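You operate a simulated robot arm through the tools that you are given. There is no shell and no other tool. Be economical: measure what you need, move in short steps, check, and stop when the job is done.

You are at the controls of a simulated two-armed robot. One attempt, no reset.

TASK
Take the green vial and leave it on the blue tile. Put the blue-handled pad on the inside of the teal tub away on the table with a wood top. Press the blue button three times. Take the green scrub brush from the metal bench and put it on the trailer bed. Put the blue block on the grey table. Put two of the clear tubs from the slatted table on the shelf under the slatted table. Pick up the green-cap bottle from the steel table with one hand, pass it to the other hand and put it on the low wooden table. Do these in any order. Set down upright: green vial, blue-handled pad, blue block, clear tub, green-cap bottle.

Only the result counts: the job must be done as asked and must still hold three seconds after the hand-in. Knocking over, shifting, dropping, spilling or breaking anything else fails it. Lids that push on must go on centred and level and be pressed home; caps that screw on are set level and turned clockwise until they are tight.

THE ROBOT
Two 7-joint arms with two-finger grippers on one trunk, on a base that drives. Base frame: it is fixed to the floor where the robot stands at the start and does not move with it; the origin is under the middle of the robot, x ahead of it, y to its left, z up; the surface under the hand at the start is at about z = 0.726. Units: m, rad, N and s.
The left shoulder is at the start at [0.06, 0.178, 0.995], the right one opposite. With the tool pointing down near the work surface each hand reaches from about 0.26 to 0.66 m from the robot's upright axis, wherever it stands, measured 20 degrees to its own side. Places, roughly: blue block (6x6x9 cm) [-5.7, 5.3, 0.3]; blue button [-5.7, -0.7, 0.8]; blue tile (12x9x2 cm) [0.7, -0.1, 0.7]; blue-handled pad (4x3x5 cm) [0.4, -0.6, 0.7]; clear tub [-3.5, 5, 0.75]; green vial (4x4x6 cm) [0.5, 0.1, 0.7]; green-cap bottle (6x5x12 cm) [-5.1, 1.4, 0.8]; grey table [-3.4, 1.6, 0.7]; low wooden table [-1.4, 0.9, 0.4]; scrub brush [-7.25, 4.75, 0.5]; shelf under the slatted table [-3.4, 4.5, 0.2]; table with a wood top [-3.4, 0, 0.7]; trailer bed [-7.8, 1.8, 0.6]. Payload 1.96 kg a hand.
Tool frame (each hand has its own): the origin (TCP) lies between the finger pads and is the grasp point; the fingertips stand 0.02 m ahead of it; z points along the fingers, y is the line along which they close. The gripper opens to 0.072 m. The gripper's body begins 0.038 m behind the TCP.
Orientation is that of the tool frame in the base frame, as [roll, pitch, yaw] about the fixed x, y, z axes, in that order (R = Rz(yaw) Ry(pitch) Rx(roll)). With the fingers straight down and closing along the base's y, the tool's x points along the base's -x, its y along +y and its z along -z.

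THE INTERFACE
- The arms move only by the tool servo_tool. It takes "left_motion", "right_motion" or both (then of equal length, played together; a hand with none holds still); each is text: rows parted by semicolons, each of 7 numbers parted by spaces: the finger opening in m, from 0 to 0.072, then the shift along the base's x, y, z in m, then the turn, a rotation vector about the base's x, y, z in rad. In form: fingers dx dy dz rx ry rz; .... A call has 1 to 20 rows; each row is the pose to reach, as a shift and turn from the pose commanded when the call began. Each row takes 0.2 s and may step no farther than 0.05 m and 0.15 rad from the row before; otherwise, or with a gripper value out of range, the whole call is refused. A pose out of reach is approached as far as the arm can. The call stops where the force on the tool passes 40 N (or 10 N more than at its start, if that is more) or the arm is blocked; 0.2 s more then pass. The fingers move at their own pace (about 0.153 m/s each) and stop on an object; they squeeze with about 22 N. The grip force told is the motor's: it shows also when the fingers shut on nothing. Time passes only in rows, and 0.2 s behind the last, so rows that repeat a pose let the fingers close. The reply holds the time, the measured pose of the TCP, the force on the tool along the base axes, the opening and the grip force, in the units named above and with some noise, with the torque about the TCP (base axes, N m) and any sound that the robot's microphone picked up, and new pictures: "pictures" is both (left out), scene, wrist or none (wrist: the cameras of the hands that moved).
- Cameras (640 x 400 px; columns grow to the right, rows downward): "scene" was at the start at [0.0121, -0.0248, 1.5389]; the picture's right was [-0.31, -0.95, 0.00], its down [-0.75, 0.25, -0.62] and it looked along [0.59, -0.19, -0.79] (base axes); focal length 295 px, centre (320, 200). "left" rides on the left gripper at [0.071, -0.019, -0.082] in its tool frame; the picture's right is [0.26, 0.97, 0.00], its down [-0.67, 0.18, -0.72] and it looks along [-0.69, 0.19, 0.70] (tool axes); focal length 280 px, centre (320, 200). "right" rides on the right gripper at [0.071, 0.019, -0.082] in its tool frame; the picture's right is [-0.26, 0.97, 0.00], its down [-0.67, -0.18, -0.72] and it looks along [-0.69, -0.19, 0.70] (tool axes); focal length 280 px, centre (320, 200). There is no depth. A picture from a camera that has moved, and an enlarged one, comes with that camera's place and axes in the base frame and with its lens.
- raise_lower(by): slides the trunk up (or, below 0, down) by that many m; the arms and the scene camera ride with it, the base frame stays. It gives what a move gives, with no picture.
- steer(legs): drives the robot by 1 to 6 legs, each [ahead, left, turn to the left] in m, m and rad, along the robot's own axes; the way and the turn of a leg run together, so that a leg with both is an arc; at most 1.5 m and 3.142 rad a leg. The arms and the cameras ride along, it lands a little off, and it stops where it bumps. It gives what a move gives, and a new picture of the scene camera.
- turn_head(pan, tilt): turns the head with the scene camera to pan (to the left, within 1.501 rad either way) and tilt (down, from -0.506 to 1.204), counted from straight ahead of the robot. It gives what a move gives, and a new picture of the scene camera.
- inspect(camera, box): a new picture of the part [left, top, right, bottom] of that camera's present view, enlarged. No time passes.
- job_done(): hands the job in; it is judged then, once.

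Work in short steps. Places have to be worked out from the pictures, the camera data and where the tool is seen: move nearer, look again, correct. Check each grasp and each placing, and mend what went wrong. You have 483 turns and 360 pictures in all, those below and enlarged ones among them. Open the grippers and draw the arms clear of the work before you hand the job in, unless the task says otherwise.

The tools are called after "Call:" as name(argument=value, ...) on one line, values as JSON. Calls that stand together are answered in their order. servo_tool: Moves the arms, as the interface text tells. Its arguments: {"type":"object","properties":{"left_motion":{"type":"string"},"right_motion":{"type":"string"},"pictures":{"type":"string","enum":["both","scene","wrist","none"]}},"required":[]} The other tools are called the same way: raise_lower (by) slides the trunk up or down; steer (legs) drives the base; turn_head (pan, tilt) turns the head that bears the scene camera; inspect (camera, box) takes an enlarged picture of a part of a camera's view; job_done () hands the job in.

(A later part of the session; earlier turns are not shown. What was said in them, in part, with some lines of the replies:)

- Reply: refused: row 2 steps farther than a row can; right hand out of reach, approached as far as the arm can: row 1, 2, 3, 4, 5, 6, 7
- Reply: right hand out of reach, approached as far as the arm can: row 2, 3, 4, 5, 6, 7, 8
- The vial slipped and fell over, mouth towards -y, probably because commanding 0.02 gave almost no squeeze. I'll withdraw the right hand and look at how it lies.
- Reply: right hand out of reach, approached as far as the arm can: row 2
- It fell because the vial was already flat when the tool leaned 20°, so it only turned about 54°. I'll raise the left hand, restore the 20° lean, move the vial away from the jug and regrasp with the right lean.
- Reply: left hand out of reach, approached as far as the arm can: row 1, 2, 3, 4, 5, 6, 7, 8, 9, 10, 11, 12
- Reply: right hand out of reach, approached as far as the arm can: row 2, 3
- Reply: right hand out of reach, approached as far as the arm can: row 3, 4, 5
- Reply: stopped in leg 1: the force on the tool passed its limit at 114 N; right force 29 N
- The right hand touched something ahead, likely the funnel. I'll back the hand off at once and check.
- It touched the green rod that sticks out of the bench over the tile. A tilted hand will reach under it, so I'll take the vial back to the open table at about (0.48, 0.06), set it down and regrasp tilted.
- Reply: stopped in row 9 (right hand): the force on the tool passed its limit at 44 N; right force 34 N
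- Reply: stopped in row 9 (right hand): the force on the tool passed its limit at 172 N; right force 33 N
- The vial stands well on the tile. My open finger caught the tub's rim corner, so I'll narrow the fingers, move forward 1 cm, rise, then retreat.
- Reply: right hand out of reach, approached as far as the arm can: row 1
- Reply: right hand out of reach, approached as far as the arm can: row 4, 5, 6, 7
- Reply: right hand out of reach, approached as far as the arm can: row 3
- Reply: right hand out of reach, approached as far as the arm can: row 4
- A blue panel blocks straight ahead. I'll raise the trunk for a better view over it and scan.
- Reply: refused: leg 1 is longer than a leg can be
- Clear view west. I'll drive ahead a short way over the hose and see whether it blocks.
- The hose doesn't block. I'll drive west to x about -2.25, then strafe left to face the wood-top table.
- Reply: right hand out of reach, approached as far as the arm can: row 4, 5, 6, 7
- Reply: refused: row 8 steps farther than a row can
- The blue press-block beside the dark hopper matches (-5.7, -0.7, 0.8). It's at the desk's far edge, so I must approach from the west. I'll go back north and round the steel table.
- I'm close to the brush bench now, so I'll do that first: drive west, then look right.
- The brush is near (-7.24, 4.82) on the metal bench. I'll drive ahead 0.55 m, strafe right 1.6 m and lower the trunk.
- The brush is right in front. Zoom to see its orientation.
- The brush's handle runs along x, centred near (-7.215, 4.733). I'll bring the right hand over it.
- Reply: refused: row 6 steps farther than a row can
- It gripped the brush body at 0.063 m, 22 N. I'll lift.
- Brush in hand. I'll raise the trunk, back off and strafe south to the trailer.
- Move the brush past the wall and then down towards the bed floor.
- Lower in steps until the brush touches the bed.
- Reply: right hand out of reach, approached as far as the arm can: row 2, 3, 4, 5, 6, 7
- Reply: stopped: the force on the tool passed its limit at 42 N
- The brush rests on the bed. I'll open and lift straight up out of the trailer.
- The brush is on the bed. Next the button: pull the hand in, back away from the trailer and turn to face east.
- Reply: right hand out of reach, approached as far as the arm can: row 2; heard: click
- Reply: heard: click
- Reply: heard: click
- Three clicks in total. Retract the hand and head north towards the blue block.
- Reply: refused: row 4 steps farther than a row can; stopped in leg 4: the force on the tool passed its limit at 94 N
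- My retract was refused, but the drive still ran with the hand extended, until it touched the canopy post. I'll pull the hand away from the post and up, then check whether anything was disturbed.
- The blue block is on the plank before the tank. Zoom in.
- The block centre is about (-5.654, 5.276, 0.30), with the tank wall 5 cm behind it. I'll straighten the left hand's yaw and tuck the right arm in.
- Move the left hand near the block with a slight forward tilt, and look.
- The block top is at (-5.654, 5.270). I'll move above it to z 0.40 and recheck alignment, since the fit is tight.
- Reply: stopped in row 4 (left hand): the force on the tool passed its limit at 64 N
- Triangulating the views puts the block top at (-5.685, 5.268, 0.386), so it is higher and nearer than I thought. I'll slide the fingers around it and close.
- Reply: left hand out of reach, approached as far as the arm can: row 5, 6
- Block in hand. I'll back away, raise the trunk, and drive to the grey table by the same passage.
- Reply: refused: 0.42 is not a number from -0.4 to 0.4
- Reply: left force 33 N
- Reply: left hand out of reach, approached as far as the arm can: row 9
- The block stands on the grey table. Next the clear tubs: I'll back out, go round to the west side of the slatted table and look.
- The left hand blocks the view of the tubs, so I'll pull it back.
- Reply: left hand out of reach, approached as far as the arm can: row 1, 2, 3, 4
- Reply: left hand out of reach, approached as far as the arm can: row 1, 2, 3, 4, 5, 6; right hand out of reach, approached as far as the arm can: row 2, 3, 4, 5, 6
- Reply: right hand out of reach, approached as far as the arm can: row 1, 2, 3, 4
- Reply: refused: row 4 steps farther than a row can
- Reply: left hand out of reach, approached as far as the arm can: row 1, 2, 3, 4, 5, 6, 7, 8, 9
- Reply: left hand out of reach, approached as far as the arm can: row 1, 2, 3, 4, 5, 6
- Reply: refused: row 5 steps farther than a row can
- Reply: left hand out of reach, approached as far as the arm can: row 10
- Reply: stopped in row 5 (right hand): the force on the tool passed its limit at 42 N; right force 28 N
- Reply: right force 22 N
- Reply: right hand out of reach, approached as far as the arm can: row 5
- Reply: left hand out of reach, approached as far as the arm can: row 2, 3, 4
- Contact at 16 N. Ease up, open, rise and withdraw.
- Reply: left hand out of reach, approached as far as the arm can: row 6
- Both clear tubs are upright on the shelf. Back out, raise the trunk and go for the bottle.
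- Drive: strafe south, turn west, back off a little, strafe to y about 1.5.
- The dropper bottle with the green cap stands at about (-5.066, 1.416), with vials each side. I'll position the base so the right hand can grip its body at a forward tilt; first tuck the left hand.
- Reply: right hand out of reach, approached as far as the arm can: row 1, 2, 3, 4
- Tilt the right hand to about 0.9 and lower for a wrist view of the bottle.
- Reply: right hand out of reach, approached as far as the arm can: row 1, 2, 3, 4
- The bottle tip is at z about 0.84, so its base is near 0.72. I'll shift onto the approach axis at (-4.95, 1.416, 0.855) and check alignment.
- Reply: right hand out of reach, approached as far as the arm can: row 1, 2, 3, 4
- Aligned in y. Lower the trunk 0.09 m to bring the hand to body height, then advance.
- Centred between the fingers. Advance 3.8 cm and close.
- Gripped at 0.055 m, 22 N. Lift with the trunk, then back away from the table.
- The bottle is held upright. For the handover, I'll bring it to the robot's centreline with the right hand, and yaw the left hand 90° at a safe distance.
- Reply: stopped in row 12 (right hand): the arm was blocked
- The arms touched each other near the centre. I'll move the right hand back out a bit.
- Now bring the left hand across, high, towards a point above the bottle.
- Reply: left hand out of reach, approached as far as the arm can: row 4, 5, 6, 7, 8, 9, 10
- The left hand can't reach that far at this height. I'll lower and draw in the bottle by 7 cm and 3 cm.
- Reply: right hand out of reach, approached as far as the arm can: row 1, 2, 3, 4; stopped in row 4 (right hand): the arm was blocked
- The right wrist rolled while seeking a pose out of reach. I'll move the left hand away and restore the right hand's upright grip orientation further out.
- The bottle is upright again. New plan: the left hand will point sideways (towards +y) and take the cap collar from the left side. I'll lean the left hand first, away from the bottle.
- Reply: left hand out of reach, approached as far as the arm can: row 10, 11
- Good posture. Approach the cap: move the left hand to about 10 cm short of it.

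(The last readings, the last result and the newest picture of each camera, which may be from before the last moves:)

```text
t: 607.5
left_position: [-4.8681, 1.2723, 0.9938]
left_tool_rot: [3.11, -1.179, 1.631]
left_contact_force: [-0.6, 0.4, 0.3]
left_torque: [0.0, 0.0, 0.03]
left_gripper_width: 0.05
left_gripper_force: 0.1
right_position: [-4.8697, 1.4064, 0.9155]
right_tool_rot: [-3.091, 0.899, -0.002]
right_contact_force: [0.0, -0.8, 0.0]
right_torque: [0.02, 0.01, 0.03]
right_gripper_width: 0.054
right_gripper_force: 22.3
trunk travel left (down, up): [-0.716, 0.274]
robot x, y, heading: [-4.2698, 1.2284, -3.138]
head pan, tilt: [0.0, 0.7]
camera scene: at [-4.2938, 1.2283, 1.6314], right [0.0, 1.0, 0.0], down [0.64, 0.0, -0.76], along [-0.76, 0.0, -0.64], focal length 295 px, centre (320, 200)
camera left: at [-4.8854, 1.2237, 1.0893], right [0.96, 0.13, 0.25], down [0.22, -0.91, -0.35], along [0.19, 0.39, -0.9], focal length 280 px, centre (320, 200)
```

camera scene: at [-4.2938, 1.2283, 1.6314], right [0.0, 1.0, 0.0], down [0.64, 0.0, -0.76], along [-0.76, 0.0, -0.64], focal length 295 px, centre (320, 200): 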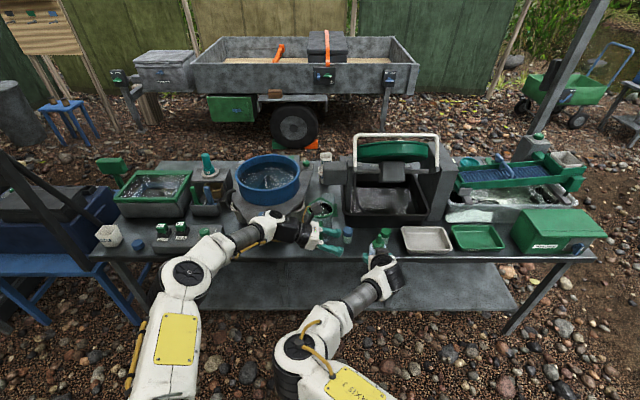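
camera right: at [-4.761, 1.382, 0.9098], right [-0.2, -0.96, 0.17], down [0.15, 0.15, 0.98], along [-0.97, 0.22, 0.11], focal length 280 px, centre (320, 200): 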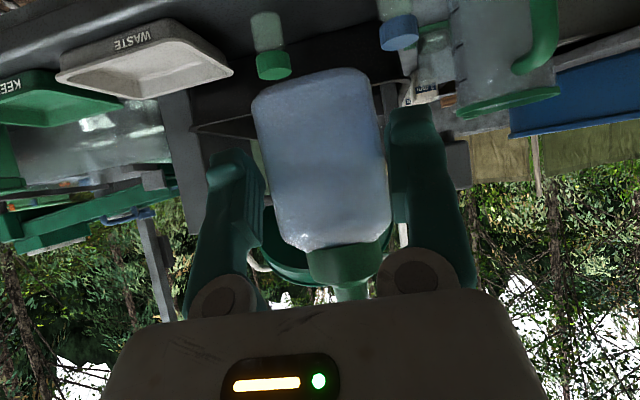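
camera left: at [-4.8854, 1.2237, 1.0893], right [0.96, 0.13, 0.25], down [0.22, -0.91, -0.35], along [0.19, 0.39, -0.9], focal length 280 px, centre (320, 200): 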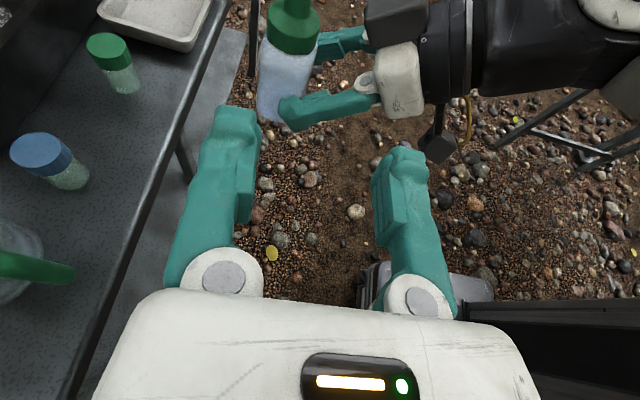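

The collar appears at about (-4.895, 1.402, 0.960). I'll line up on the approach axis with a narrower opening, then look.

Call:
servo_tool(left_motion="0.044 -0.01 0.005 0.008 0 0 0; 0.044 -0.021 0.03 0.008 0 0 0; 0.044 -0.023 0.06 -0.003 0 0 0; 0.044 -0.023 0.06 -0.003 0 0 0", pictures="wrist")

Call:
inspect(camera="scene", box=[290, 190, 430, 290])

```text
t: 608.5
left_position: [-4.8804, 1.2924, 0.9977]
left_tool_rot: [3.112, -1.18, 1.634]
left_contact_force: [0.4, 0.6, 0.2]
left_torque: [0.02, 0.0, -0.01]
left_gripper_width: 0.0439
left_gripper_force: 0.0
left hand out of reach, approached as far as the arm can: row 1, 2, 3, 4
right_position: [-4.8689, 1.4061, 0.9141]
right_tool_rot: [-3.09, 0.901, -0.001]
right_contact_force: [0.6, -0.3, -0.3]
right_torque: [0.02, 0.0, 0.0]
right_gripper_width: 0.0539
right_gripper_force: 22.1
trunk travel left (down, up): [-0.716, 0.274]
robot x, y, heading: [-4.2673, 1.2274, -3.14]
head pan, tilt: [0.0, 0.7]
camera left: at [-4.8974, 1.2436, 1.0934], right [0.96, 0.13, 0.25], down [0.22, -0.91, -0.35], along [0.18, 0.39, -0.9], focal length 280 px, centre (320, 200)
```

left: 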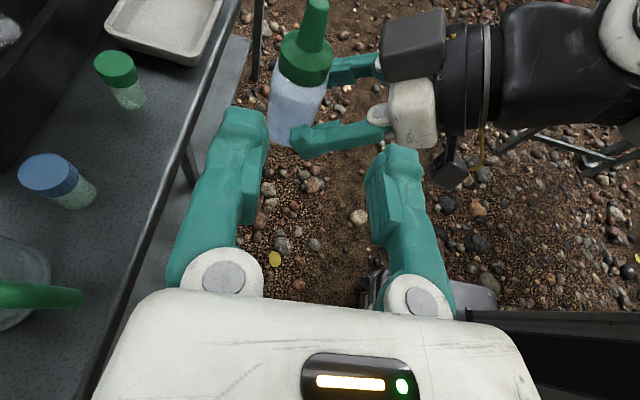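

```text
4.00 times, centred on (360, 240) of scene
camera zoom: at [-4.2937, 1.2278, 1.6314], right [0.0, 1.0, 0.0], down [0.64, 0.0, -0.76], along [-0.76, 0.0, -0.64], focal length 1179 px, centre (160, 40)
```

zoom: 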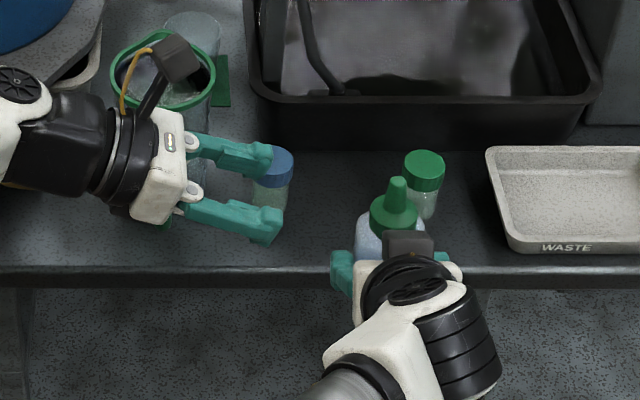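

The left arm is at its limit, so I'll bring the bottle to the left hand instead, along the left hand's axis.

Call:
servo_tool(right_motion="0 0.004 -0.02 0.008 -0.02 0 0; 0 0.008 -0.04 0.015 -0.05 0 0; 0 0.01 -0.06 0.022 -0.05 0 0; 0 0.01 -0.06 0.022 -0.05 0 0")

```text
t: 609.5
left_position: [-4.8784, 1.2936, 0.9984]
left_tool_rot: [3.112, -1.179, 1.631]
left_contact_force: [0.2, -0.1, -0.1]
left_torque: [0.01, 0.03, -0.01]
left_gripper_width: 0.0443
left_gripper_force: 0.0
right_position: [-4.8589, 1.3456, 0.9384]
right_tool_rot: [3.11, 0.897, -0.065]
right_contact_force: [0.5, 0.3, -0.8]
right_torque: [-0.02, 0.0, -0.01]
right_gripper_width: 0.0538
right_gripper_force: 22.1
trunk travel left (down, up): [-0.716, 0.274]
robot x, y, heading: [-4.2706, 1.2279, -3.142]
head pan, tilt: [0.0, 0.7]
camera scene: at [-4.2939, 1.2285, 1.6314], right [0.0, 1.0, 0.0], down [0.64, 0.0, -0.76], along [-0.76, 0.0, -0.64], focal length 295 px, centre (320, 200)
camera right: at [-4.7515, 1.3229, 0.9332], right [-0.2, -0.95, 0.22], down [0.15, 0.2, 0.97], along [-0.97, 0.23, 0.1], focal length 280 px, centre (320, 200)
```

scene: 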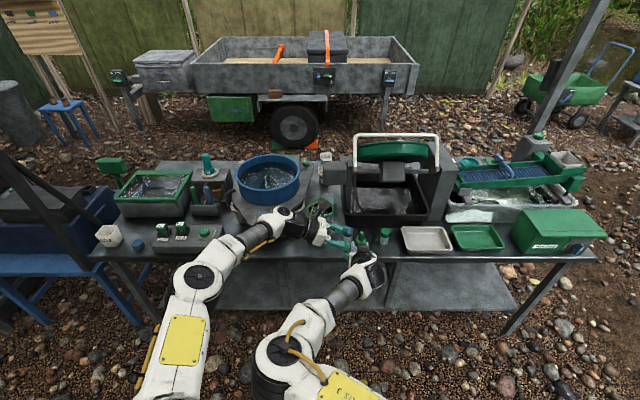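
right: 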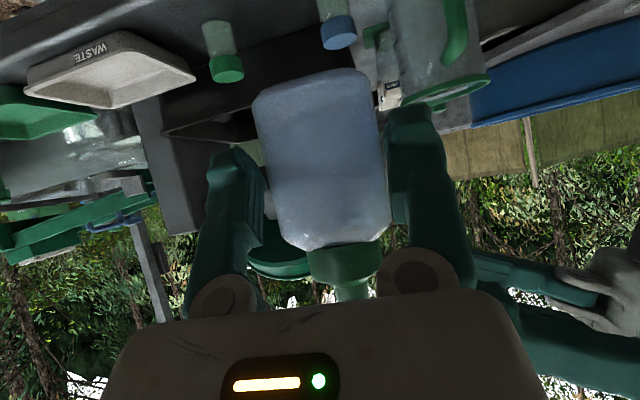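

Call:
inspect(camera="left", box=[160, 0, 480, 200])

```text
2.00 times, centred on (320, 100) of left
camera zoom: at [-4.8974, 1.2441, 1.0933], right [0.96, 0.13, 0.25], down [0.22, -0.91, -0.35], along [0.18, 0.39, -0.9], focal length 561 px, centre (320, 400)
```

zoom: 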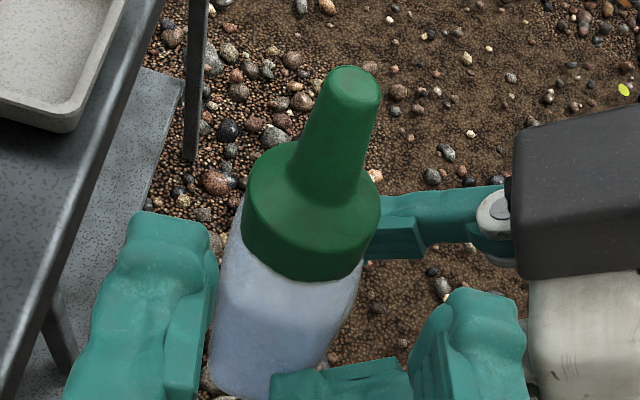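

The cap is centred between the left fingers. Move the bottle the last 4.6 cm into them.

Call:
servo_tool(right_motion="0 0.001 -0.016 0.005 0 0 0.02; 0 0.003 -0.032 0.010 0 0 0.04; 0 0.004 -0.046 0.015 0 0 0.05; 0 0.004 -0.046 0.015 0 0 0.05", pictures="none")

Call:
inspect(camera="left", box=[160, 60, 480, 260])

```text
t: 610.5
left_position: [-4.8794, 1.2928, 0.9978]
left_tool_rot: [3.112, -1.18, 1.632]
left_contact_force: [0.6, -0.3, -0.3]
left_torque: [0.01, 0.01, 0.0]
left_gripper_width: 0.0445
left_gripper_force: 0.2
right_position: [-4.8545, 1.3005, 0.9516]
right_tool_rot: [3.111, 0.897, -0.012]
right_contact_force: [0.8, 0.6, -0.4]
right_torque: [-0.01, -0.03, 0.0]
right_gripper_width: 0.0538
right_gripper_force: 21.8
trunk travel left (down, up): [-0.716, 0.274]
robot x, y, heading: [-4.272, 1.2288, -3.141]
head pan, tilt: [0.0, 0.7]
```

```text
2.00 times, centred on (320, 160) of left
camera zoom: at [-4.8974, 1.244, 1.0933], right [0.96, 0.13, 0.25], down [0.22, -0.91, -0.35], along [0.18, 0.39, -0.9], focal length 561 px, centre (320, 280)
```

zoom: 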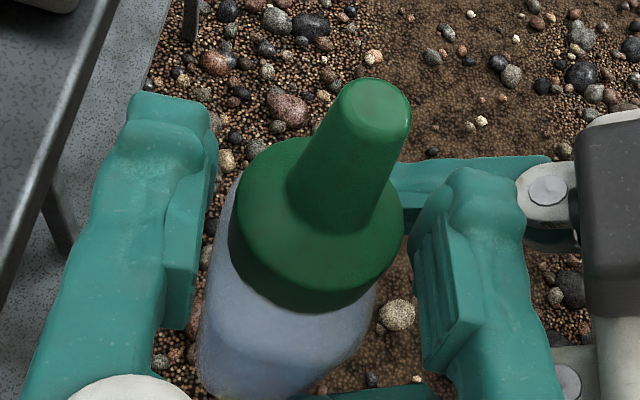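

The collar is at the left TCP. Close the left gripper fully.

Call:
servo_tool(left_motion="0.03 0 0 0 0 0 0; 0 0 0 0 0 0 0; 0 0 0 0 0 0 0; 0 0 0 0 0 0 0", pictures="wrist")

```text
t: 611.5
left_position: [-4.8784, 1.2933, 0.9973]
left_tool_rot: [3.114, -1.18, 1.631]
left_contact_force: [-2.9, 2.8, -1.4]
left_torque: [0.1, 0.07, 0.03]
left_gripper_width: 0.0331
left_gripper_force: 22.0
right_position: [-4.8546, 1.3005, 0.9522]
right_tool_rot: [3.113, 0.896, -0.013]
right_contact_force: [2.9, -3.5, 0.7]
right_torque: [0.05, 0.05, 0.06]
right_gripper_width: 0.0536
right_gripper_force: 21.9
trunk travel left (down, up): [-0.716, 0.274]
robot x, y, heading: [-4.2731, 1.233, -3.138]
head pan, tilt: [0.0, 0.7]
camera left: at [-4.8973, 1.2438, 1.0934], right [0.96, 0.13, 0.25], down [0.22, -0.91, -0.35], along [0.18, 0.39, -0.9], focal length 280 px, centre (320, 200)
```

left: 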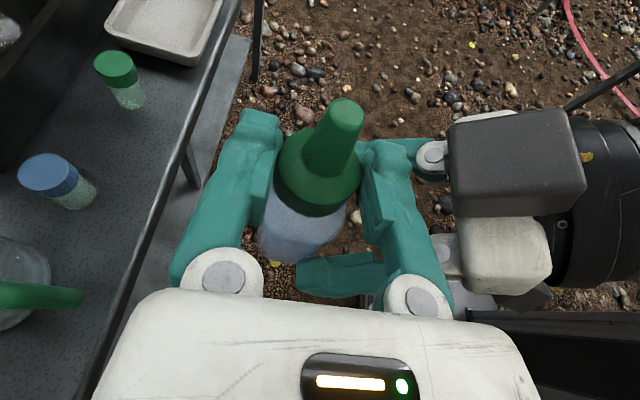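

The left has the cap collar firmly, and both hands hold it now. Open the right gripper slightly and withdraw it straight towards the robot.

Call:
servo_tool(right_motion="0.058 0 0 0 0 0 0; 0.064 0 0 0 0 0 0; 0.064 0 0 -0.002 0 0 0; 0.064 0.02 0.001 -0.004 0 0 0; 0.064 0.04 0.003 -0.004 0 0 0; 0.064 0.06 0.01 -0.004 0 0 0")

```text
t: 612.9
left_position: [-4.8787, 1.2933, 0.9987]
left_tool_rot: [3.116, -1.182, 1.629]
left_contact_force: [-0.2, 0.5, 0.5]
left_torque: [-0.03, -0.02, 0.02]
left_gripper_width: 0.033
left_gripper_force: 21.8
right_position: [-4.7942, 1.3106, 0.9479]
right_tool_rot: [3.112, 0.896, -0.014]
right_contact_force: [-0.1, 0.1, 0.7]
right_torque: [0.02, -0.04, 0.02]
right_gripper_width: 0.0639
right_gripper_force: 0.0
trunk travel left (down, up): [-0.716, 0.274]
robot x, y, heading: [-4.2679, 1.2254, -3.143]
head pan, tilt: [0.0, 0.7]
camera scene: at [-4.2929, 1.2281, 1.6315], right [0.0, 1.0, 0.0], down [0.64, 0.0, -0.77], along [-0.77, 0.0, -0.64], focal length 295 px, centre (320, 200)
camera right: at [-4.6853, 1.2921, 0.9445], right [-0.15, -0.96, 0.22], down [0.14, 0.2, 0.97], along [-0.98, 0.18, 0.1], focal length 280 px, centre (320, 200)
```

scene: 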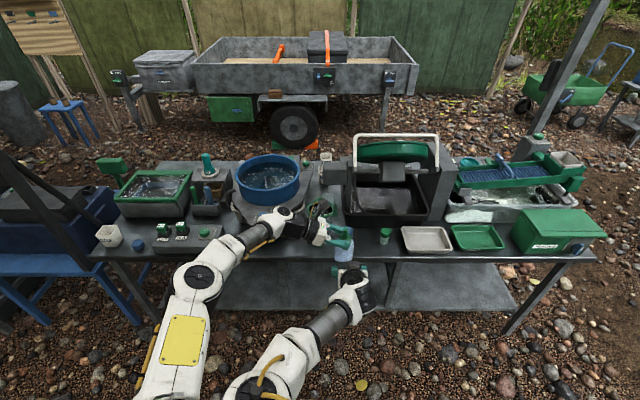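
right: 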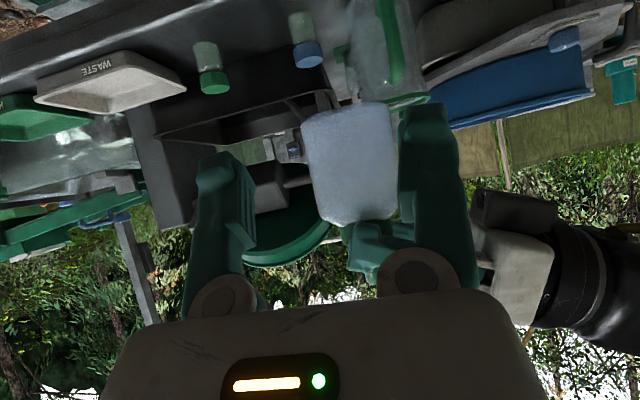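

Handover done: the left holds the bottle alone. Take the right hand out to the side and straighten it.

Call:
servo_tool(right_motion="0.064 0.01 0.02 0 0 -0.05 0; 0.064 0.015 0.05 0 0 -0.12 0; 0.064 0.015 0.09 0 0 -0.22 0; 0.05 0.015 0.13 0 0 -0.32 0; 0.05 0.02 0.17 0 0 -0.42 0; 0.05 0.03 0.2 0 0 -0.5 0; 0.05 0.03 0.2 0 0 -0.6 0")

```text
t: 614.5
left_position: [-4.881, 1.2921, 0.9978]
left_tool_rot: [3.112, -1.18, 1.635]
left_contact_force: [-0.1, 0.1, 0.1]
left_torque: [-0.02, -0.01, -0.01]
left_gripper_width: 0.0329
left_gripper_force: 21.7
right_position: [-4.7647, 1.5116, 0.9467]
right_tool_rot: [3.119, 0.296, -0.012]
right_contact_force: [0.1, -0.3, 0.3]
right_torque: [0.0, -0.02, 0.02]
right_gripper_width: 0.05
right_gripper_force: 0.1
trunk travel left (down, up): [-0.716, 0.274]
robot x, y, heading: [-4.2687, 1.2267, -3.141]
head pan, tilt: [0.0, 0.7]
camera scene: at [-4.294, 1.2276, 1.6314], right [0.0, 1.0, 0.0], down [0.64, 0.0, -0.76], along [-0.76, 0.0, -0.64], focal length 295 px, centre (320, 200)
camera right: at [-4.6717, 1.4921, 1.0057], right [-0.25, -0.96, 0.1], down [-0.43, 0.2, 0.88], along [-0.86, 0.18, -0.47], focal length 280 px, centre (320, 200)
```

scene: 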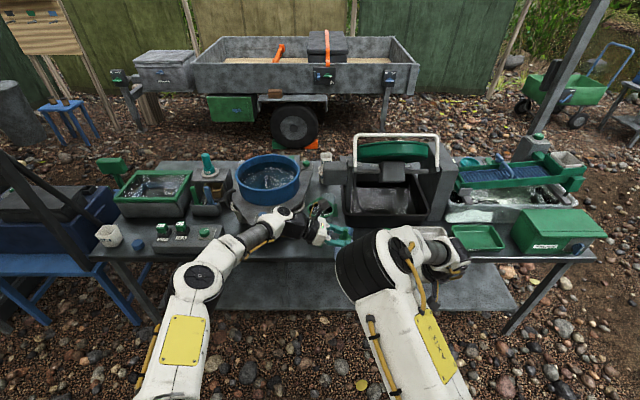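
right: 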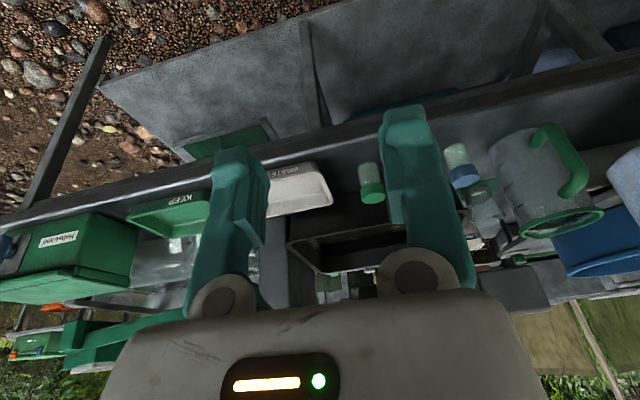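

Now drive to the low wooden table: north, turn east, along the passage, then south.

Call:
steer(legs=[[-0.06, 0, 0], [0, -0.95, 0], [0, -0.87, 0], [0, 0, -3.14]])

```text
t: 631.5
left_position: [-3.5945, 2.9734, 0.9983]
left_tool_rot: [3.113, -1.178, -1.512]
left_contact_force: [-0.9, 0.8, -0.4]
left_torque: [0.01, -0.03, 0.02]
left_gripper_width: 0.0331
left_gripper_force: 22.4
right_position: [-3.708, 2.7548, 0.9488]
right_tool_rot: [3.121, 0.298, 3.13]
right_contact_force: [0.1, -0.2, -0.2]
right_torque: [-0.01, 0.02, 0.0]
right_gripper_width: 0.0499
right_gripper_force: 0.1
trunk travel left (down, up): [-0.716, 0.274]
robot x, y, heading: [-4.2029, 3.0401, 0.002]
head pan, tilt: [0.0, 0.7]
camera scene: at [-4.1775, 3.0358, 1.6314], right [0.0, -1.0, 0.0], down [-0.64, 0.0, -0.76], along [0.76, 0.0, -0.64], focal length 295 px, centre (320, 200)
```

scene: 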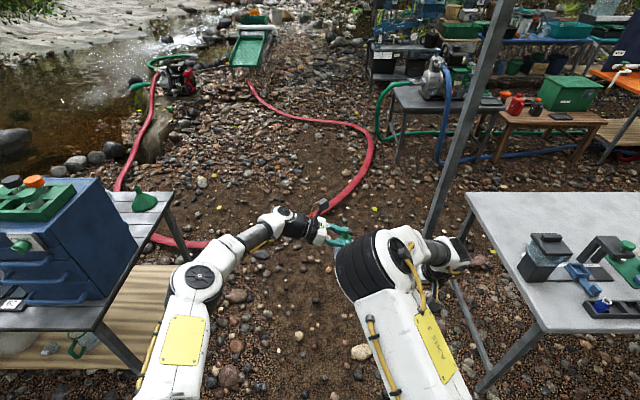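

Call:
steer(legs=[[0.9, 0, 0], [0.88, 0, 0], [0, -1.05, 0], [0, -1.0, 0]])

Call:
turn_head(pan=0.0, tilt=0.75)

```text
t: 650.2
left_position: [-1.8012, 0.9402, 0.9981]
left_tool_rot: [3.113, -1.181, -1.51]
left_contact_force: [-0.1, 0.7, -0.5]
left_torque: [0.03, -0.02, 0.0]
left_gripper_width: 0.033
left_gripper_force: 21.9
right_position: [-1.9151, 0.7217, 0.9475]
right_tool_rot: [3.122, 0.301, 3.131]
right_contact_force: [0.2, 0.4, 1.4]
right_torque: [0.0, -0.01, -0.02]
right_gripper_width: 0.0501
right_gripper_force: 0.1
trunk travel left (down, up): [-0.716, 0.274]
robot x, y, heading: [-2.4102, 1.0001, 0.001]
head pan, tilt: [0.0, 0.7]
camera scene: at [-2.3848, 1.0016, 1.6314], right [0.0, -1.0, 0.0], down [-0.64, 0.0, -0.76], along [0.76, 0.0, -0.64], focal length 295 px, centre (320, 200)
```

scene: 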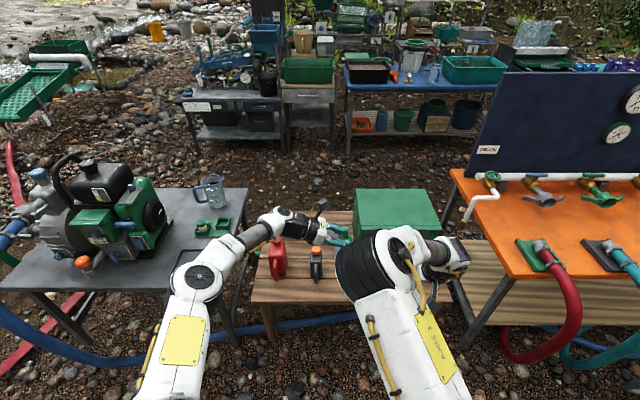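

```text
t: 650.9
left_position: [-1.8004, 0.9396, 0.999]
left_tool_rot: [3.114, -1.181, -1.51]
left_contact_force: [-0.3, -0.2, -0.6]
left_torque: [-0.01, 0.01, 0.0]
left_gripper_width: 0.0332
left_gripper_force: 22.1
right_position: [-1.9147, 0.7215, 0.9472]
right_tool_rot: [3.121, 0.298, 3.132]
right_contact_force: [0.6, -0.3, 0.3]
right_torque: [0.02, 0.01, 0.0]
right_gripper_width: 0.05
right_gripper_force: 0.1
trunk travel left (down, up): [-0.716, 0.274]
robot x, y, heading: [-2.4135, 1.0035, -0.005]
head pan, tilt: [0.0, 0.75]
camera scene: at [-2.3869, 1.0017, 1.6272], right [0.0, -1.0, 0.0], down [-0.68, 0.0, -0.73], along [0.73, 0.0, -0.68], focal length 295 px, centre (320, 200)
```

scene: 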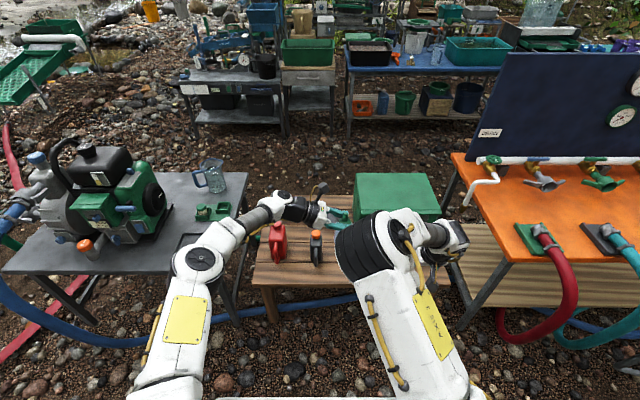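

I need to see the low table's free area, so I'll tuck the right arm away.

Call:
servo_tool(right_motion="0.05 -0.03 -0.03 0.01 0 0.05 0; 0.05 -0.06 -0.07 0.02 0 0.1 0; 0.05 -0.09 -0.11 0.03 0 0.2 0; 0.05 -0.11 -0.15 0.04 0 0.3 0; 0.05 -0.11 -0.19 0.04 0 0.3 0; 0.05 -0.11 -0.23 0.04 0 0.3 0", pictures="scene")

Call:
inspect(camera="scene", box=[220, 160, 470, 330])

```text
refused: row 2 steps farther than a row can; nothing moved
```

```text
2.35 times, centred on (345, 245) of scene
camera zoom: at [-2.3869, 1.0017, 1.6272], right [0.0, -1.0, 0.0], down [-0.68, 0.0, -0.73], along [0.73, 0.0, -0.68], focal length 693 px, centre (261, 94)
```

zoom: 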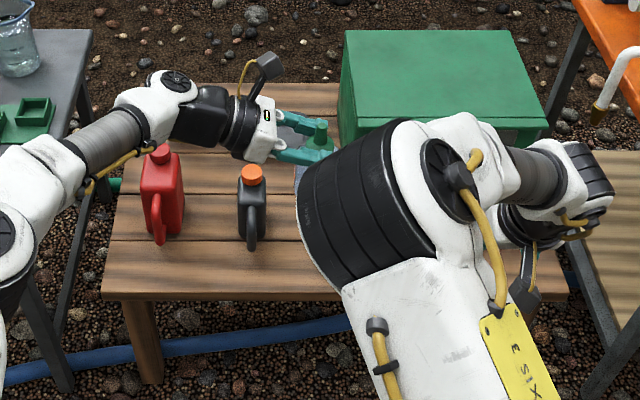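

Call:
servo_tool(right_motion="0.05 -0.02 -0.03 0.01 0 0.05 0; 0.05 -0.04 -0.06 0.02 0 0.1 0; 0.05 -0.06 -0.09 0.03 0 0.2 0; 0.05 -0.08 -0.12 0.04 0 0.3 0; 0.05 -0.09 -0.16 0.04 0 0.3 0; 0.05 -0.1 -0.2 0.04 0 0.3 0", pictures="none")

Call:
inspect(camera="scene", box=[220, 160, 470, 330])

```text
t: 652.3
left_position: [-1.8008, 0.9388, 0.998]
left_tool_rot: [3.113, -1.18, -1.512]
left_contact_force: [0.1, 0.0, 0.4]
left_torque: [0.0, 0.0, 0.0]
left_gripper_width: 0.033
left_gripper_force: 22.0
right_position: [-2.0157, 0.5196, 0.9875]
right_tool_rot: [3.12, -0.002, 3.134]
right_contact_force: [-0.1, 0.2, -0.2]
right_torque: [0.02, 0.02, 0.0]
right_gripper_width: 0.05
right_gripper_force: 0.2
trunk travel left (down, up): [-0.716, 0.274]
robot x, y, heading: [-2.4114, 1.0027, 0.002]
head pan, tilt: [0.0, 0.75]
```

```text
2.35 times, centred on (345, 245) of scene
camera zoom: at [-2.3873, 0.9998, 1.6272], right [0.0, -1.0, 0.0], down [-0.68, 0.0, -0.73], along [0.73, 0.0, -0.68], focal length 693 px, centre (261, 94)
```

zoom: 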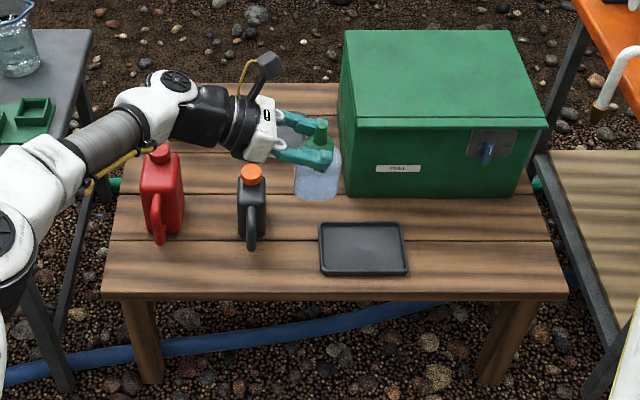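

A free spot lies right of the black tray, around (-1.55, 0.54). Tuck the right hand in front of the chest, then strafe and lower.

Call:
servo_tool(right_motion="0.05 -0.02 0.03 0 0 0 0; 0.05 -0.04 0.07 0 0 0 0; 0.05 -0.06 0.11 0 0 0 0; 0.05 -0.08 0.15 0 0 0 0; 0.05 -0.09 0.18 0 0 0 0; 0.05 -0.09 0.18 0 0 0 0", pictures="none")

```text
t: 653.7
left_position: [-1.8008, 0.9402, 0.9983]
left_tool_rot: [3.113, -1.181, -1.509]
left_contact_force: [0.2, -0.1, -0.4]
left_torque: [0.02, -0.02, 0.03]
left_gripper_width: 0.0331
left_gripper_force: 21.7
right_position: [-2.1053, 0.7031, 0.986]
right_tool_rot: [3.122, -0.002, 3.133]
right_contact_force: [0.3, -0.1, 0.3]
right_torque: [-0.02, 0.0, -0.01]
right_gripper_width: 0.0497
right_gripper_force: 0.1
trunk travel left (down, up): [-0.716, 0.274]
robot x, y, heading: [-2.4144, 1.0043, 0.001]
head pan, tilt: [0.0, 0.75]
```

Call:
steer(legs=[[0, -0.4, 0]])

Call:
raise_lower(by=-0.38)

Call:
inspect(camera="scene", box=[120, 60, 520, 330])

```text
t: 656.2
left_position: [-1.7997, 0.5403, 0.9974]
left_tool_rot: [3.113, -1.179, -1.509]
left_contact_force: [0.3, 0.4, -1.0]
left_torque: [0.02, 0.04, 0.04]
left_gripper_width: 0.0332
left_gripper_force: 21.8
right_position: [-2.1055, 0.3041, 0.9869]
right_tool_rot: [3.122, -0.002, 3.133]
right_contact_force: [0.3, -0.5, -0.5]
right_torque: [0.0, 0.04, -0.01]
right_gripper_width: 0.0503
right_gripper_force: 0.0
trunk travel left (down, up): [-0.716, 0.274]
robot x, y, heading: [-2.4119, 0.606, -0.001]
head pan, tilt: [0.0, 0.75]
camera scene: at [-2.3867, 0.603, 1.6272], right [0.0, -1.0, 0.0], down [-0.68, 0.0, -0.73], along [0.73, 0.0, -0.68], focal length 295 px, centre (320, 200)
```

scene: 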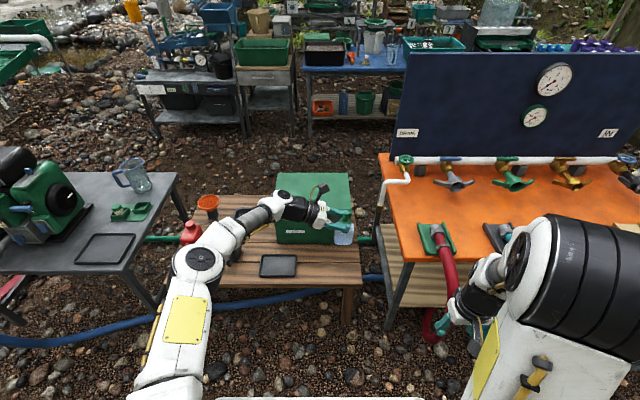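

```text
t: 659.8
left_position: [-1.8005, 0.542, 0.6186]
left_tool_rot: [3.114, -1.179, -1.511]
left_contact_force: [-0.9, -0.5, -1.1]
left_torque: [0.05, 0.0, 0.0]
left_gripper_width: 0.033
left_gripper_force: 22.0
right_position: [-2.1054, 0.3042, 0.6057]
right_tool_rot: [3.124, 0.0, 3.13]
right_contact_force: [0.4, -0.7, -1.0]
right_torque: [-0.02, -0.03, 0.0]
right_gripper_width: 0.0498
right_gripper_force: 0.2
trunk travel left (down, up): [-0.336, 0.654]
robot x, y, heading: [-2.4072, 0.6082, 0.002]
head pan, tilt: [0.0, 0.75]
```

```text
1.48 times, centred on (320, 195) of scene
camera zoom: at [-2.3868, 0.6033, 1.2472], right [0.0, -1.0, 0.0], down [-0.68, 0.0, -0.73], along [0.73, 0.0, -0.68], focal length 437 px, centre (320, 207)
```

zoom: 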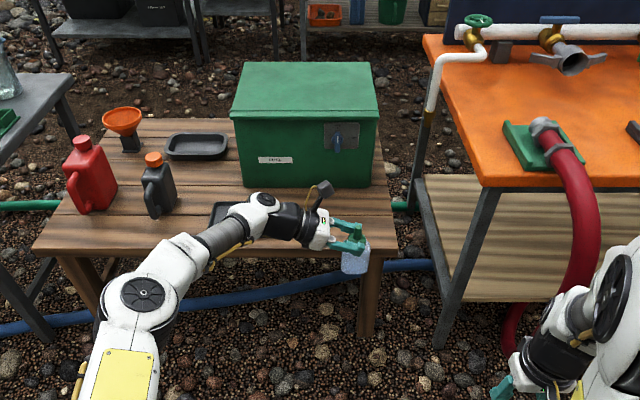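

Base height is clear of the table (bottle base about 0.53). Drive ahead 0.25 m.

Call:
steer(legs=[[0.25, 0, 0]])

Call:
inspect(camera="left", box=[120, 0, 520, 250])

```text
t: 661.7
left_position: [-1.5485, 0.5427, 0.6173]
left_tool_rot: [3.112, -1.181, -1.505]
left_contact_force: [0.2, 0.3, -1.2]
left_torque: [0.02, -0.02, 0.01]
left_gripper_width: 0.033
left_gripper_force: 22.3
right_position: [-1.8532, 0.3062, 0.6064]
right_tool_rot: [3.12, -0.003, 3.135]
right_contact_force: [-0.8, -0.1, -0.8]
right_torque: [-0.03, 0.01, 0.0]
right_gripper_width: 0.0501
right_gripper_force: 0.1
trunk travel left (down, up): [-0.336, 0.654]
robot x, y, heading: [-2.1614, 0.6086, 0.002]
head pan, tilt: [0.0, 0.75]
camera scene: at [-2.1347, 0.6039, 1.2472], right [0.0, -1.0, 0.0], down [-0.68, 0.0, -0.73], along [0.73, 0.0, -0.68], focal length 295 px, centre (320, 200)
```

scene: 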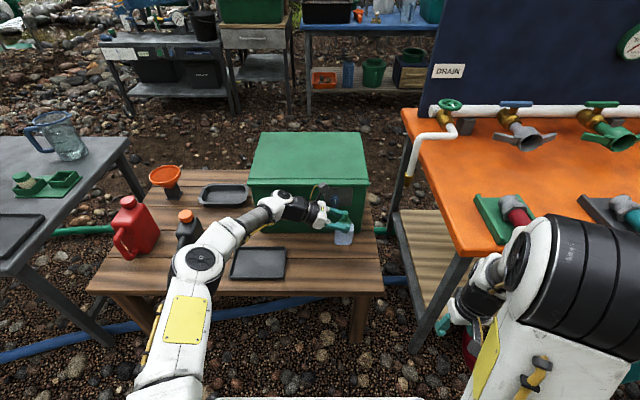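

```text
1.60 times, centred on (320, 125) of left
camera zoom: at [-1.5292, 0.5928, 0.7131], right [-0.96, -0.14, 0.25], down [-0.22, 0.91, -0.35], along [-0.18, -0.39, -0.9], focal length 449 px, centre (320, 320)
```

zoom: 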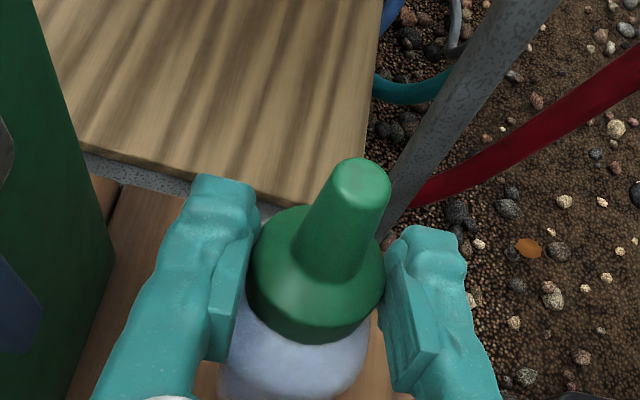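

Call:
inspect(camera="scene", box=[300, 180, 390, 260])

Call:
inspect(camera="right", box=[0, 0, 640, 400])

```text
5.00 times, centred on (345, 220) of scene
camera zoom: at [-2.1347, 0.6039, 1.2472], right [0.0, -1.0, 0.0], down [-0.68, 0.0, -0.73], along [0.73, 0.0, -0.68], focal length 1474 px, centre (195, 100)
```

zoom: 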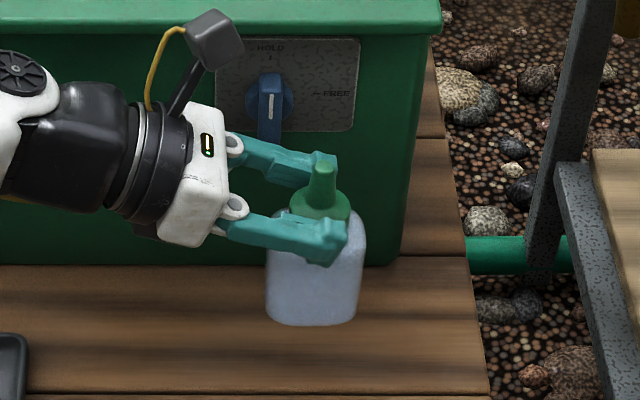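

```text
1.00 times, centred on (320, 200) of right (not enlarged: the box is as wide or as high as the picture)
camera zoom: at [-1.9225, 0.3234, 0.6887], right [0.27, 0.96, 0.02], down [0.67, -0.2, 0.71], along [0.69, -0.18, -0.7], focal length 280 px, centre (320, 200)
```

zoom: 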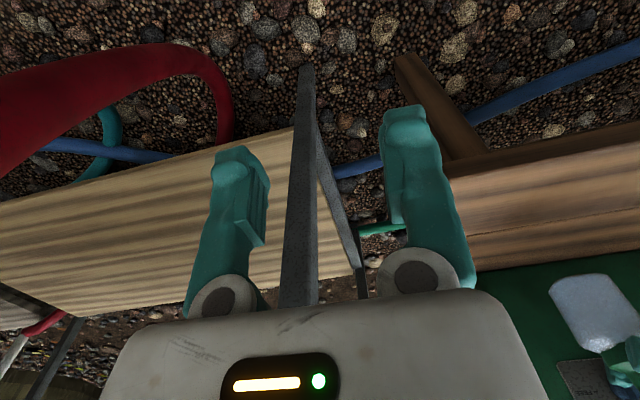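

The bottle hangs upright above the table. Lower with the arm to near contact.

Call:
servo_tool(left_motion="0 0 0 -0.03 0 0 0; 0 0 0 -0.06 0 0 0; 0 0 0 -0.085 0 0 0; 0 0 0 -0.095 0 0 0; 0 0 0 -0.1 0 0 0; 0 0 0 -0.1 0 0 0", pictures="wrist")

```text
t: 662.9
left_position: [-1.563, 0.5473, 0.5337]
left_tool_rot: [3.108, -1.22, -1.49]
left_contact_force: [-7.8, 3.3, 28.4]
left_torque: [-0.34, 0.21, -0.21]
left_gripper_width: 0.0335
left_gripper_force: 21.8
left hand out of reach, approached as far as the arm can: row 2, 3, 4, 5, 6
right_position: [-1.8539, 0.3071, 0.6079]
right_tool_rot: [3.122, 0.0, 3.134]
right_contact_force: [0.7, 1.0, -0.6]
right_torque: [0.0, 0.01, -0.05]
right_gripper_width: 0.0499
right_gripper_force: 0.0
trunk travel left (down, up): [-0.336, 0.654]
robot x, y, heading: [-2.1551, 0.6072, 0.003]
head pan, tilt: [0.0, 0.75]
stopped in row 6 (left hand): the force on the tool passed its limit at 105 N (the readings are from after the stop); the commanded pose is now the measured one
camera left: at [-1.5442, 0.6018, 0.6277], right [-0.96, -0.13, 0.26], down [-0.23, 0.89, -0.38], along [-0.18, -0.43, -0.89], focal length 280 px, centre (320, 200)
```

left: 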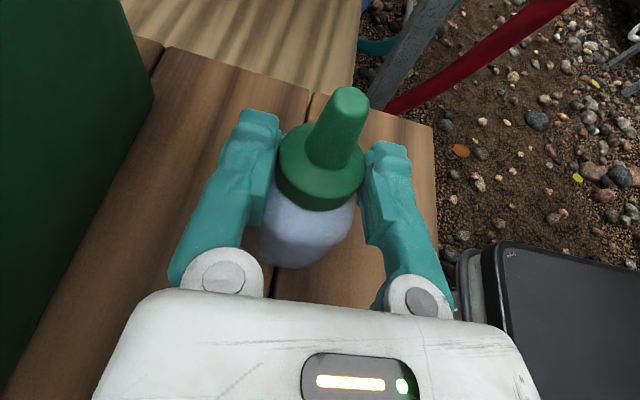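

It touched at 28 N (table top about 0.447). Ease up 3 mm and check the bottle's attitude before releasing.

Call:
servo_tool(left_motion="0 0 0 0.004 0 0 0; 0 0 0 0.004 0 0 0", pictures="none")

Call:
inspect(camera="scene", box=[300, 190, 390, 270])

```text
t: 663.5
left_position: [-1.5624, 0.5471, 0.5341]
left_tool_rot: [3.107, -1.213, -1.492]
left_contact_force: [-2.0, -5.5, 20.1]
left_torque: [-0.69, -0.13, -0.09]
left_gripper_width: 0.0332
left_gripper_force: 22.3
right_position: [-1.8553, 0.3045, 0.6061]
right_tool_rot: [3.122, 0.0, 3.134]
right_contact_force: [0.6, 0.0, 0.5]
right_torque: [-0.02, -0.01, 0.02]
right_gripper_width: 0.0499
right_gripper_force: 0.2
trunk travel left (down, up): [-0.336, 0.654]
robot x, y, heading: [-2.1577, 0.6053, 0.002]
head pan, tilt: [0.0, 0.75]
```

```text
5.00 times, centred on (345, 230) of scene
camera zoom: at [-2.1378, 0.6036, 1.2473], right [0.0, -1.0, 0.0], down [-0.68, 0.0, -0.73], along [0.73, 0.0, -0.68], focal length 1474 px, centre (195, 50)
```

zoom: 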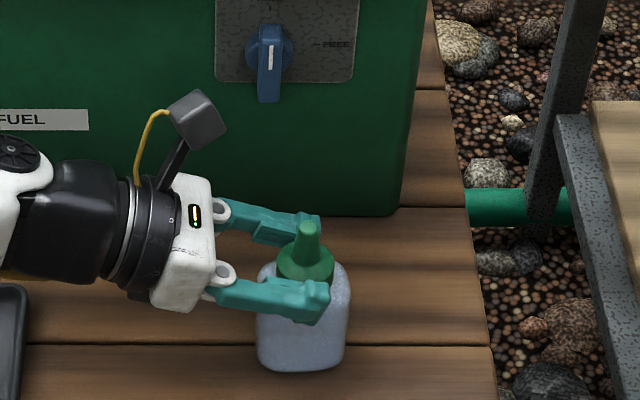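

Call:
servo_tool(left_motion="0 0 0 0.004 0 0 0; 0 0 0 0.008 0 0 0; 0 0 0 0.008 0 0 0", pictures="none")

Call:
inspect(camera="scene", box=[310, 210, 390, 270])

```text
t: 664.3
left_position: [-1.5625, 0.5492, 0.5398]
left_tool_rot: [3.099, -1.211, -1.485]
left_contact_force: [-1.1, -0.1, 0.2]
left_torque: [0.0, 0.0, -0.03]
left_gripper_width: 0.0331
left_gripper_force: 22.3
right_position: [-1.8532, 0.3056, 0.6056]
right_tool_rot: [3.121, -0.002, 3.135]
right_contact_force: [0.7, 0.2, -0.4]
right_torque: [-0.01, -0.04, 0.0]
right_gripper_width: 0.0503
right_gripper_force: 0.0
trunk travel left (down, up): [-0.336, 0.654]
robot x, y, heading: [-2.1604, 0.6073, 0.003]
head pan, tilt: [0.0, 0.75]
```

```text
6.67 times, centred on (350, 240) of scene
camera zoom: at [-2.1351, 0.6039, 1.2471], right [0.0, -1.0, 0.0], down [-0.68, 0.0, -0.73], along [0.73, 0.0, -0.68], focal length 1965 px, centre (120, -67)
```

zoom: 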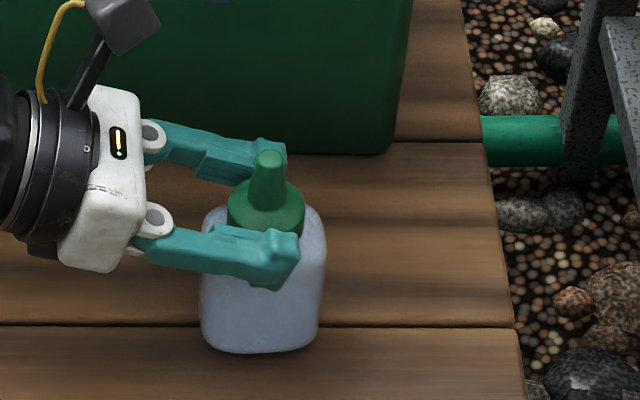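

The bottle is upright and just off the surface. Lower 2 mm and open.

Call:
servo_tool(left_motion="0 0 0 -0.002 0 0 0; 0 0 0 -0.003 0 0 0; 0.036 0 0 -0.003 0 0 0; 0.042 0 0 -0.003 0 0 0; 0.05 0 0 -0.003 0 0 0; 0.05 0 0 -0.003 0 0 0", pictures="wrist")

Call:
inspect(camera="scene", box=[310, 210, 390, 270])

```text
t: 665.7
left_position: [-1.5618, 0.5491, 0.5374]
left_tool_rot: [3.099, -1.21, -1.483]
left_contact_force: [-0.1, -0.8, -0.2]
left_torque: [0.0, 0.01, 0.02]
left_gripper_width: 0.0499
left_gripper_force: 0.0
right_position: [-1.8522, 0.3056, 0.606]
right_tool_rot: [3.122, -0.002, 3.135]
right_contact_force: [-0.3, 0.4, -0.6]
right_torque: [-0.01, -0.02, -0.02]
right_gripper_width: 0.0501
right_gripper_force: 0.2
trunk travel left (down, up): [-0.336, 0.654]
robot x, y, heading: [-2.1592, 0.6091, 0.005]
head pan, tilt: [0.0, 0.75]
camera left: at [-1.5431, 0.6022, 0.6313], right [-0.96, -0.14, 0.26], down [-0.23, 0.9, -0.38], along [-0.18, -0.42, -0.89], focal length 280 px, centre (320, 200)
```

left: 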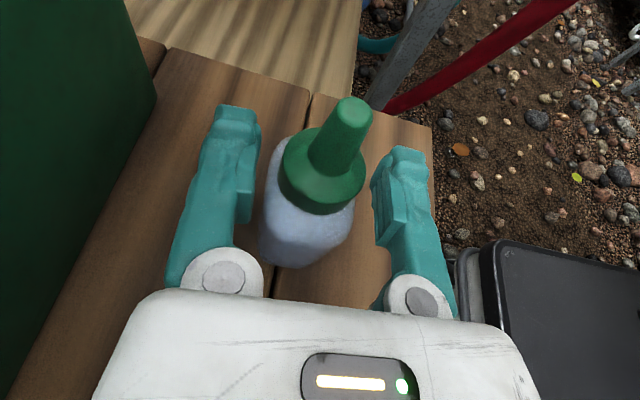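

```text
6.67 times, centred on (350, 240) of scene
camera zoom: at [-2.1352, 0.6038, 1.2472], right [0.0, -1.0, 0.0], down [-0.68, 0.0, -0.73], along [0.73, 0.0, -0.68], focal length 1965 px, centre (120, -67)
```

zoom: 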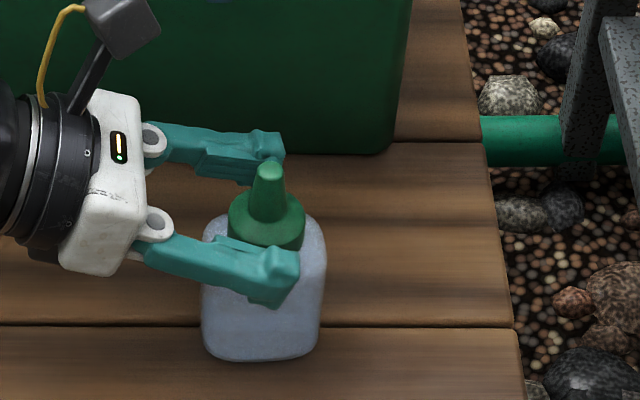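

The bottle stands. Back the left hand out along its axis, then up.

Call:
servo_tool(left_motion="0.05 -0.002 0.022 0.009 0 0 0; 0.05 -0.005 0.05 0.02 0 0 0; 0.05 -0.01 0.08 0.034 0 0 0; 0.05 -0.02 0.1 0.06 0 0 0; 0.05 -0.03 0.11 0.1 0 0 0; 0.05 -0.05 0.12 0.13 0 0 0; 0.05 -0.08 0.13 0.15 0 0 0")

```text
t: 667.3
left_position: [-1.6415, 0.6779, 0.688]
left_tool_rot: [3.096, -1.211, -1.481]
left_contact_force: [0.5, -0.2, -0.5]
left_torque: [0.0, 0.02, -0.03]
left_gripper_width: 0.0499
left_gripper_force: 0.1
left hand out of reach, approached as far as the arm can: row 2, 3, 4, 5
right_position: [-1.8515, 0.3058, 0.606]
right_tool_rot: [3.122, -0.002, 3.136]
right_contact_force: [0.0, -0.2, 1.0]
right_torque: [-0.02, 0.01, 0.01]
right_gripper_width: 0.05
right_gripper_force: 0.0
trunk travel left (down, up): [-0.336, 0.654]
robot x, y, heading: [-2.1608, 0.603, 0.001]
head pan, tilt: [0.0, 0.75]
camera scene: at [-2.1356, 0.6037, 1.2472], right [0.0, -1.0, 0.0], down [-0.68, 0.0, -0.73], along [0.73, 0.0, -0.68], focal length 295 px, centre (320, 200)
camera left: at [-1.6228, 0.7316, 0.7821], right [-0.96, -0.14, 0.26], down [-0.23, 0.9, -0.38], along [-0.18, -0.42, -0.89], focal length 280 px, centre (320, 200)
```

scene: 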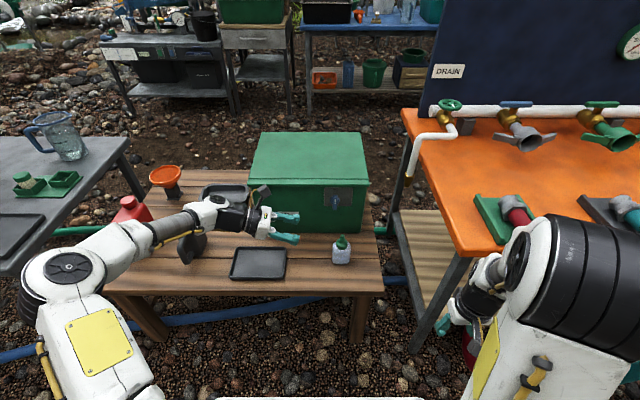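
left: 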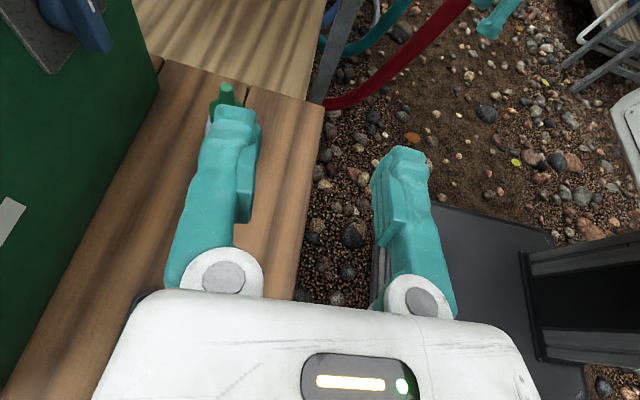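

The bottle stands by itself. Raise the trunk and back away.

Call:
raise_lower(by=0.35)

Call:
steer(legs=[[-0.25, 0, 0]])

Call:
inspect(camera="scene", box=[180, 130, 460, 310])

```text
t: 670.8
left_position: [-1.6418, 0.6786, 1.0382]
left_tool_rot: [3.098, -1.21, -1.486]
left_contact_force: [-0.6, 0.5, 1.1]
left_torque: [0.02, 0.03, -0.01]
left_gripper_width: 0.0501
left_gripper_force: 0.0
right_position: [-1.8524, 0.3072, 0.9556]
right_tool_rot: [3.123, -0.002, 3.136]
right_contact_force: [0.1, -0.4, -0.2]
right_torque: [-0.04, 0.0, 0.0]
right_gripper_width: 0.0501
right_gripper_force: 0.0
trunk travel left (down, up): [-0.686, 0.304]
robot x, y, heading: [-2.1569, 0.605, 0.002]
head pan, tilt: [0.0, 0.75]
```

```text
t: 672.6
left_position: [-1.8945, 0.6776, 1.039]
left_tool_rot: [3.099, -1.21, -1.486]
left_contact_force: [-0.2, -0.1, 1.0]
left_torque: [-0.01, -0.02, 0.03]
left_gripper_width: 0.0502
left_gripper_force: 0.0
right_position: [-2.1063, 0.3048, 0.956]
right_tool_rot: [3.123, -0.001, 3.135]
right_contact_force: [-0.1, -0.5, -0.3]
right_torque: [0.01, -0.07, -0.01]
right_gripper_width: 0.0499
right_gripper_force: 0.1
trunk travel left (down, up): [-0.686, 0.304]
robot x, y, heading: [-2.4146, 0.603, 0.003]
head pan, tilt: [0.0, 0.75]
camera scene: at [-2.3884, 0.603, 1.5972], right [0.0, -1.0, 0.0], down [-0.68, 0.0, -0.73], along [0.73, 0.0, -0.68], focal length 295 px, centre (320, 200)
```

scene: 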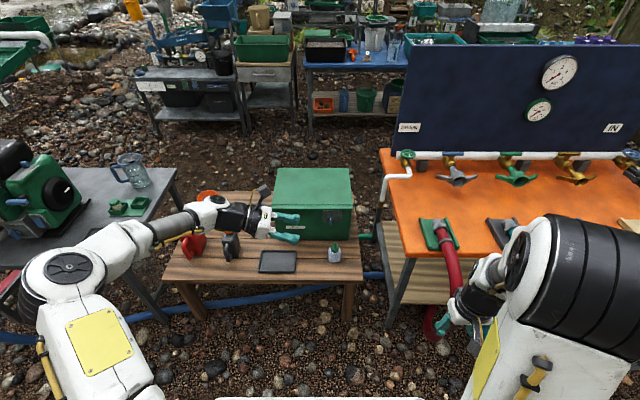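

```text
2.22 times, centred on (320, 220) of scene
camera zoom: at [-2.3884, 0.603, 1.5972], right [0.0, -1.0, 0.0], down [-0.68, 0.0, -0.73], along [0.73, 0.0, -0.68], focal length 655 px, centre (320, 156)
```

zoom: 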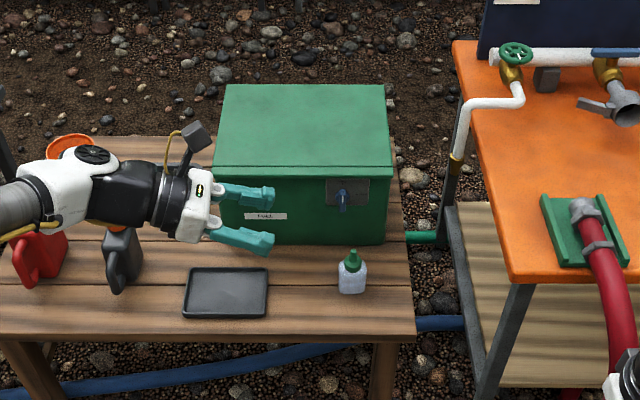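

All seven jobs are done as far as I can see, with both grippers open and both arms clear of the work. Handing in.

Call:
job_done()

```text
The job is handed in.
```

I handed the job in with all seven tasks done; I checked each by picture except the button, which I checked by sound (three clicks).

I made some unplanned contact along the way. The green vial fell over on the bench twice before I stood it on the tile. The right hand also bumped a rod and a handle on the sieve bench, the teal tub's rim, the sluice tank's wall and a canopy post. Nothing looked moved in the pictures afterwards, though I only checked the sieve bench and the area by the post closely.
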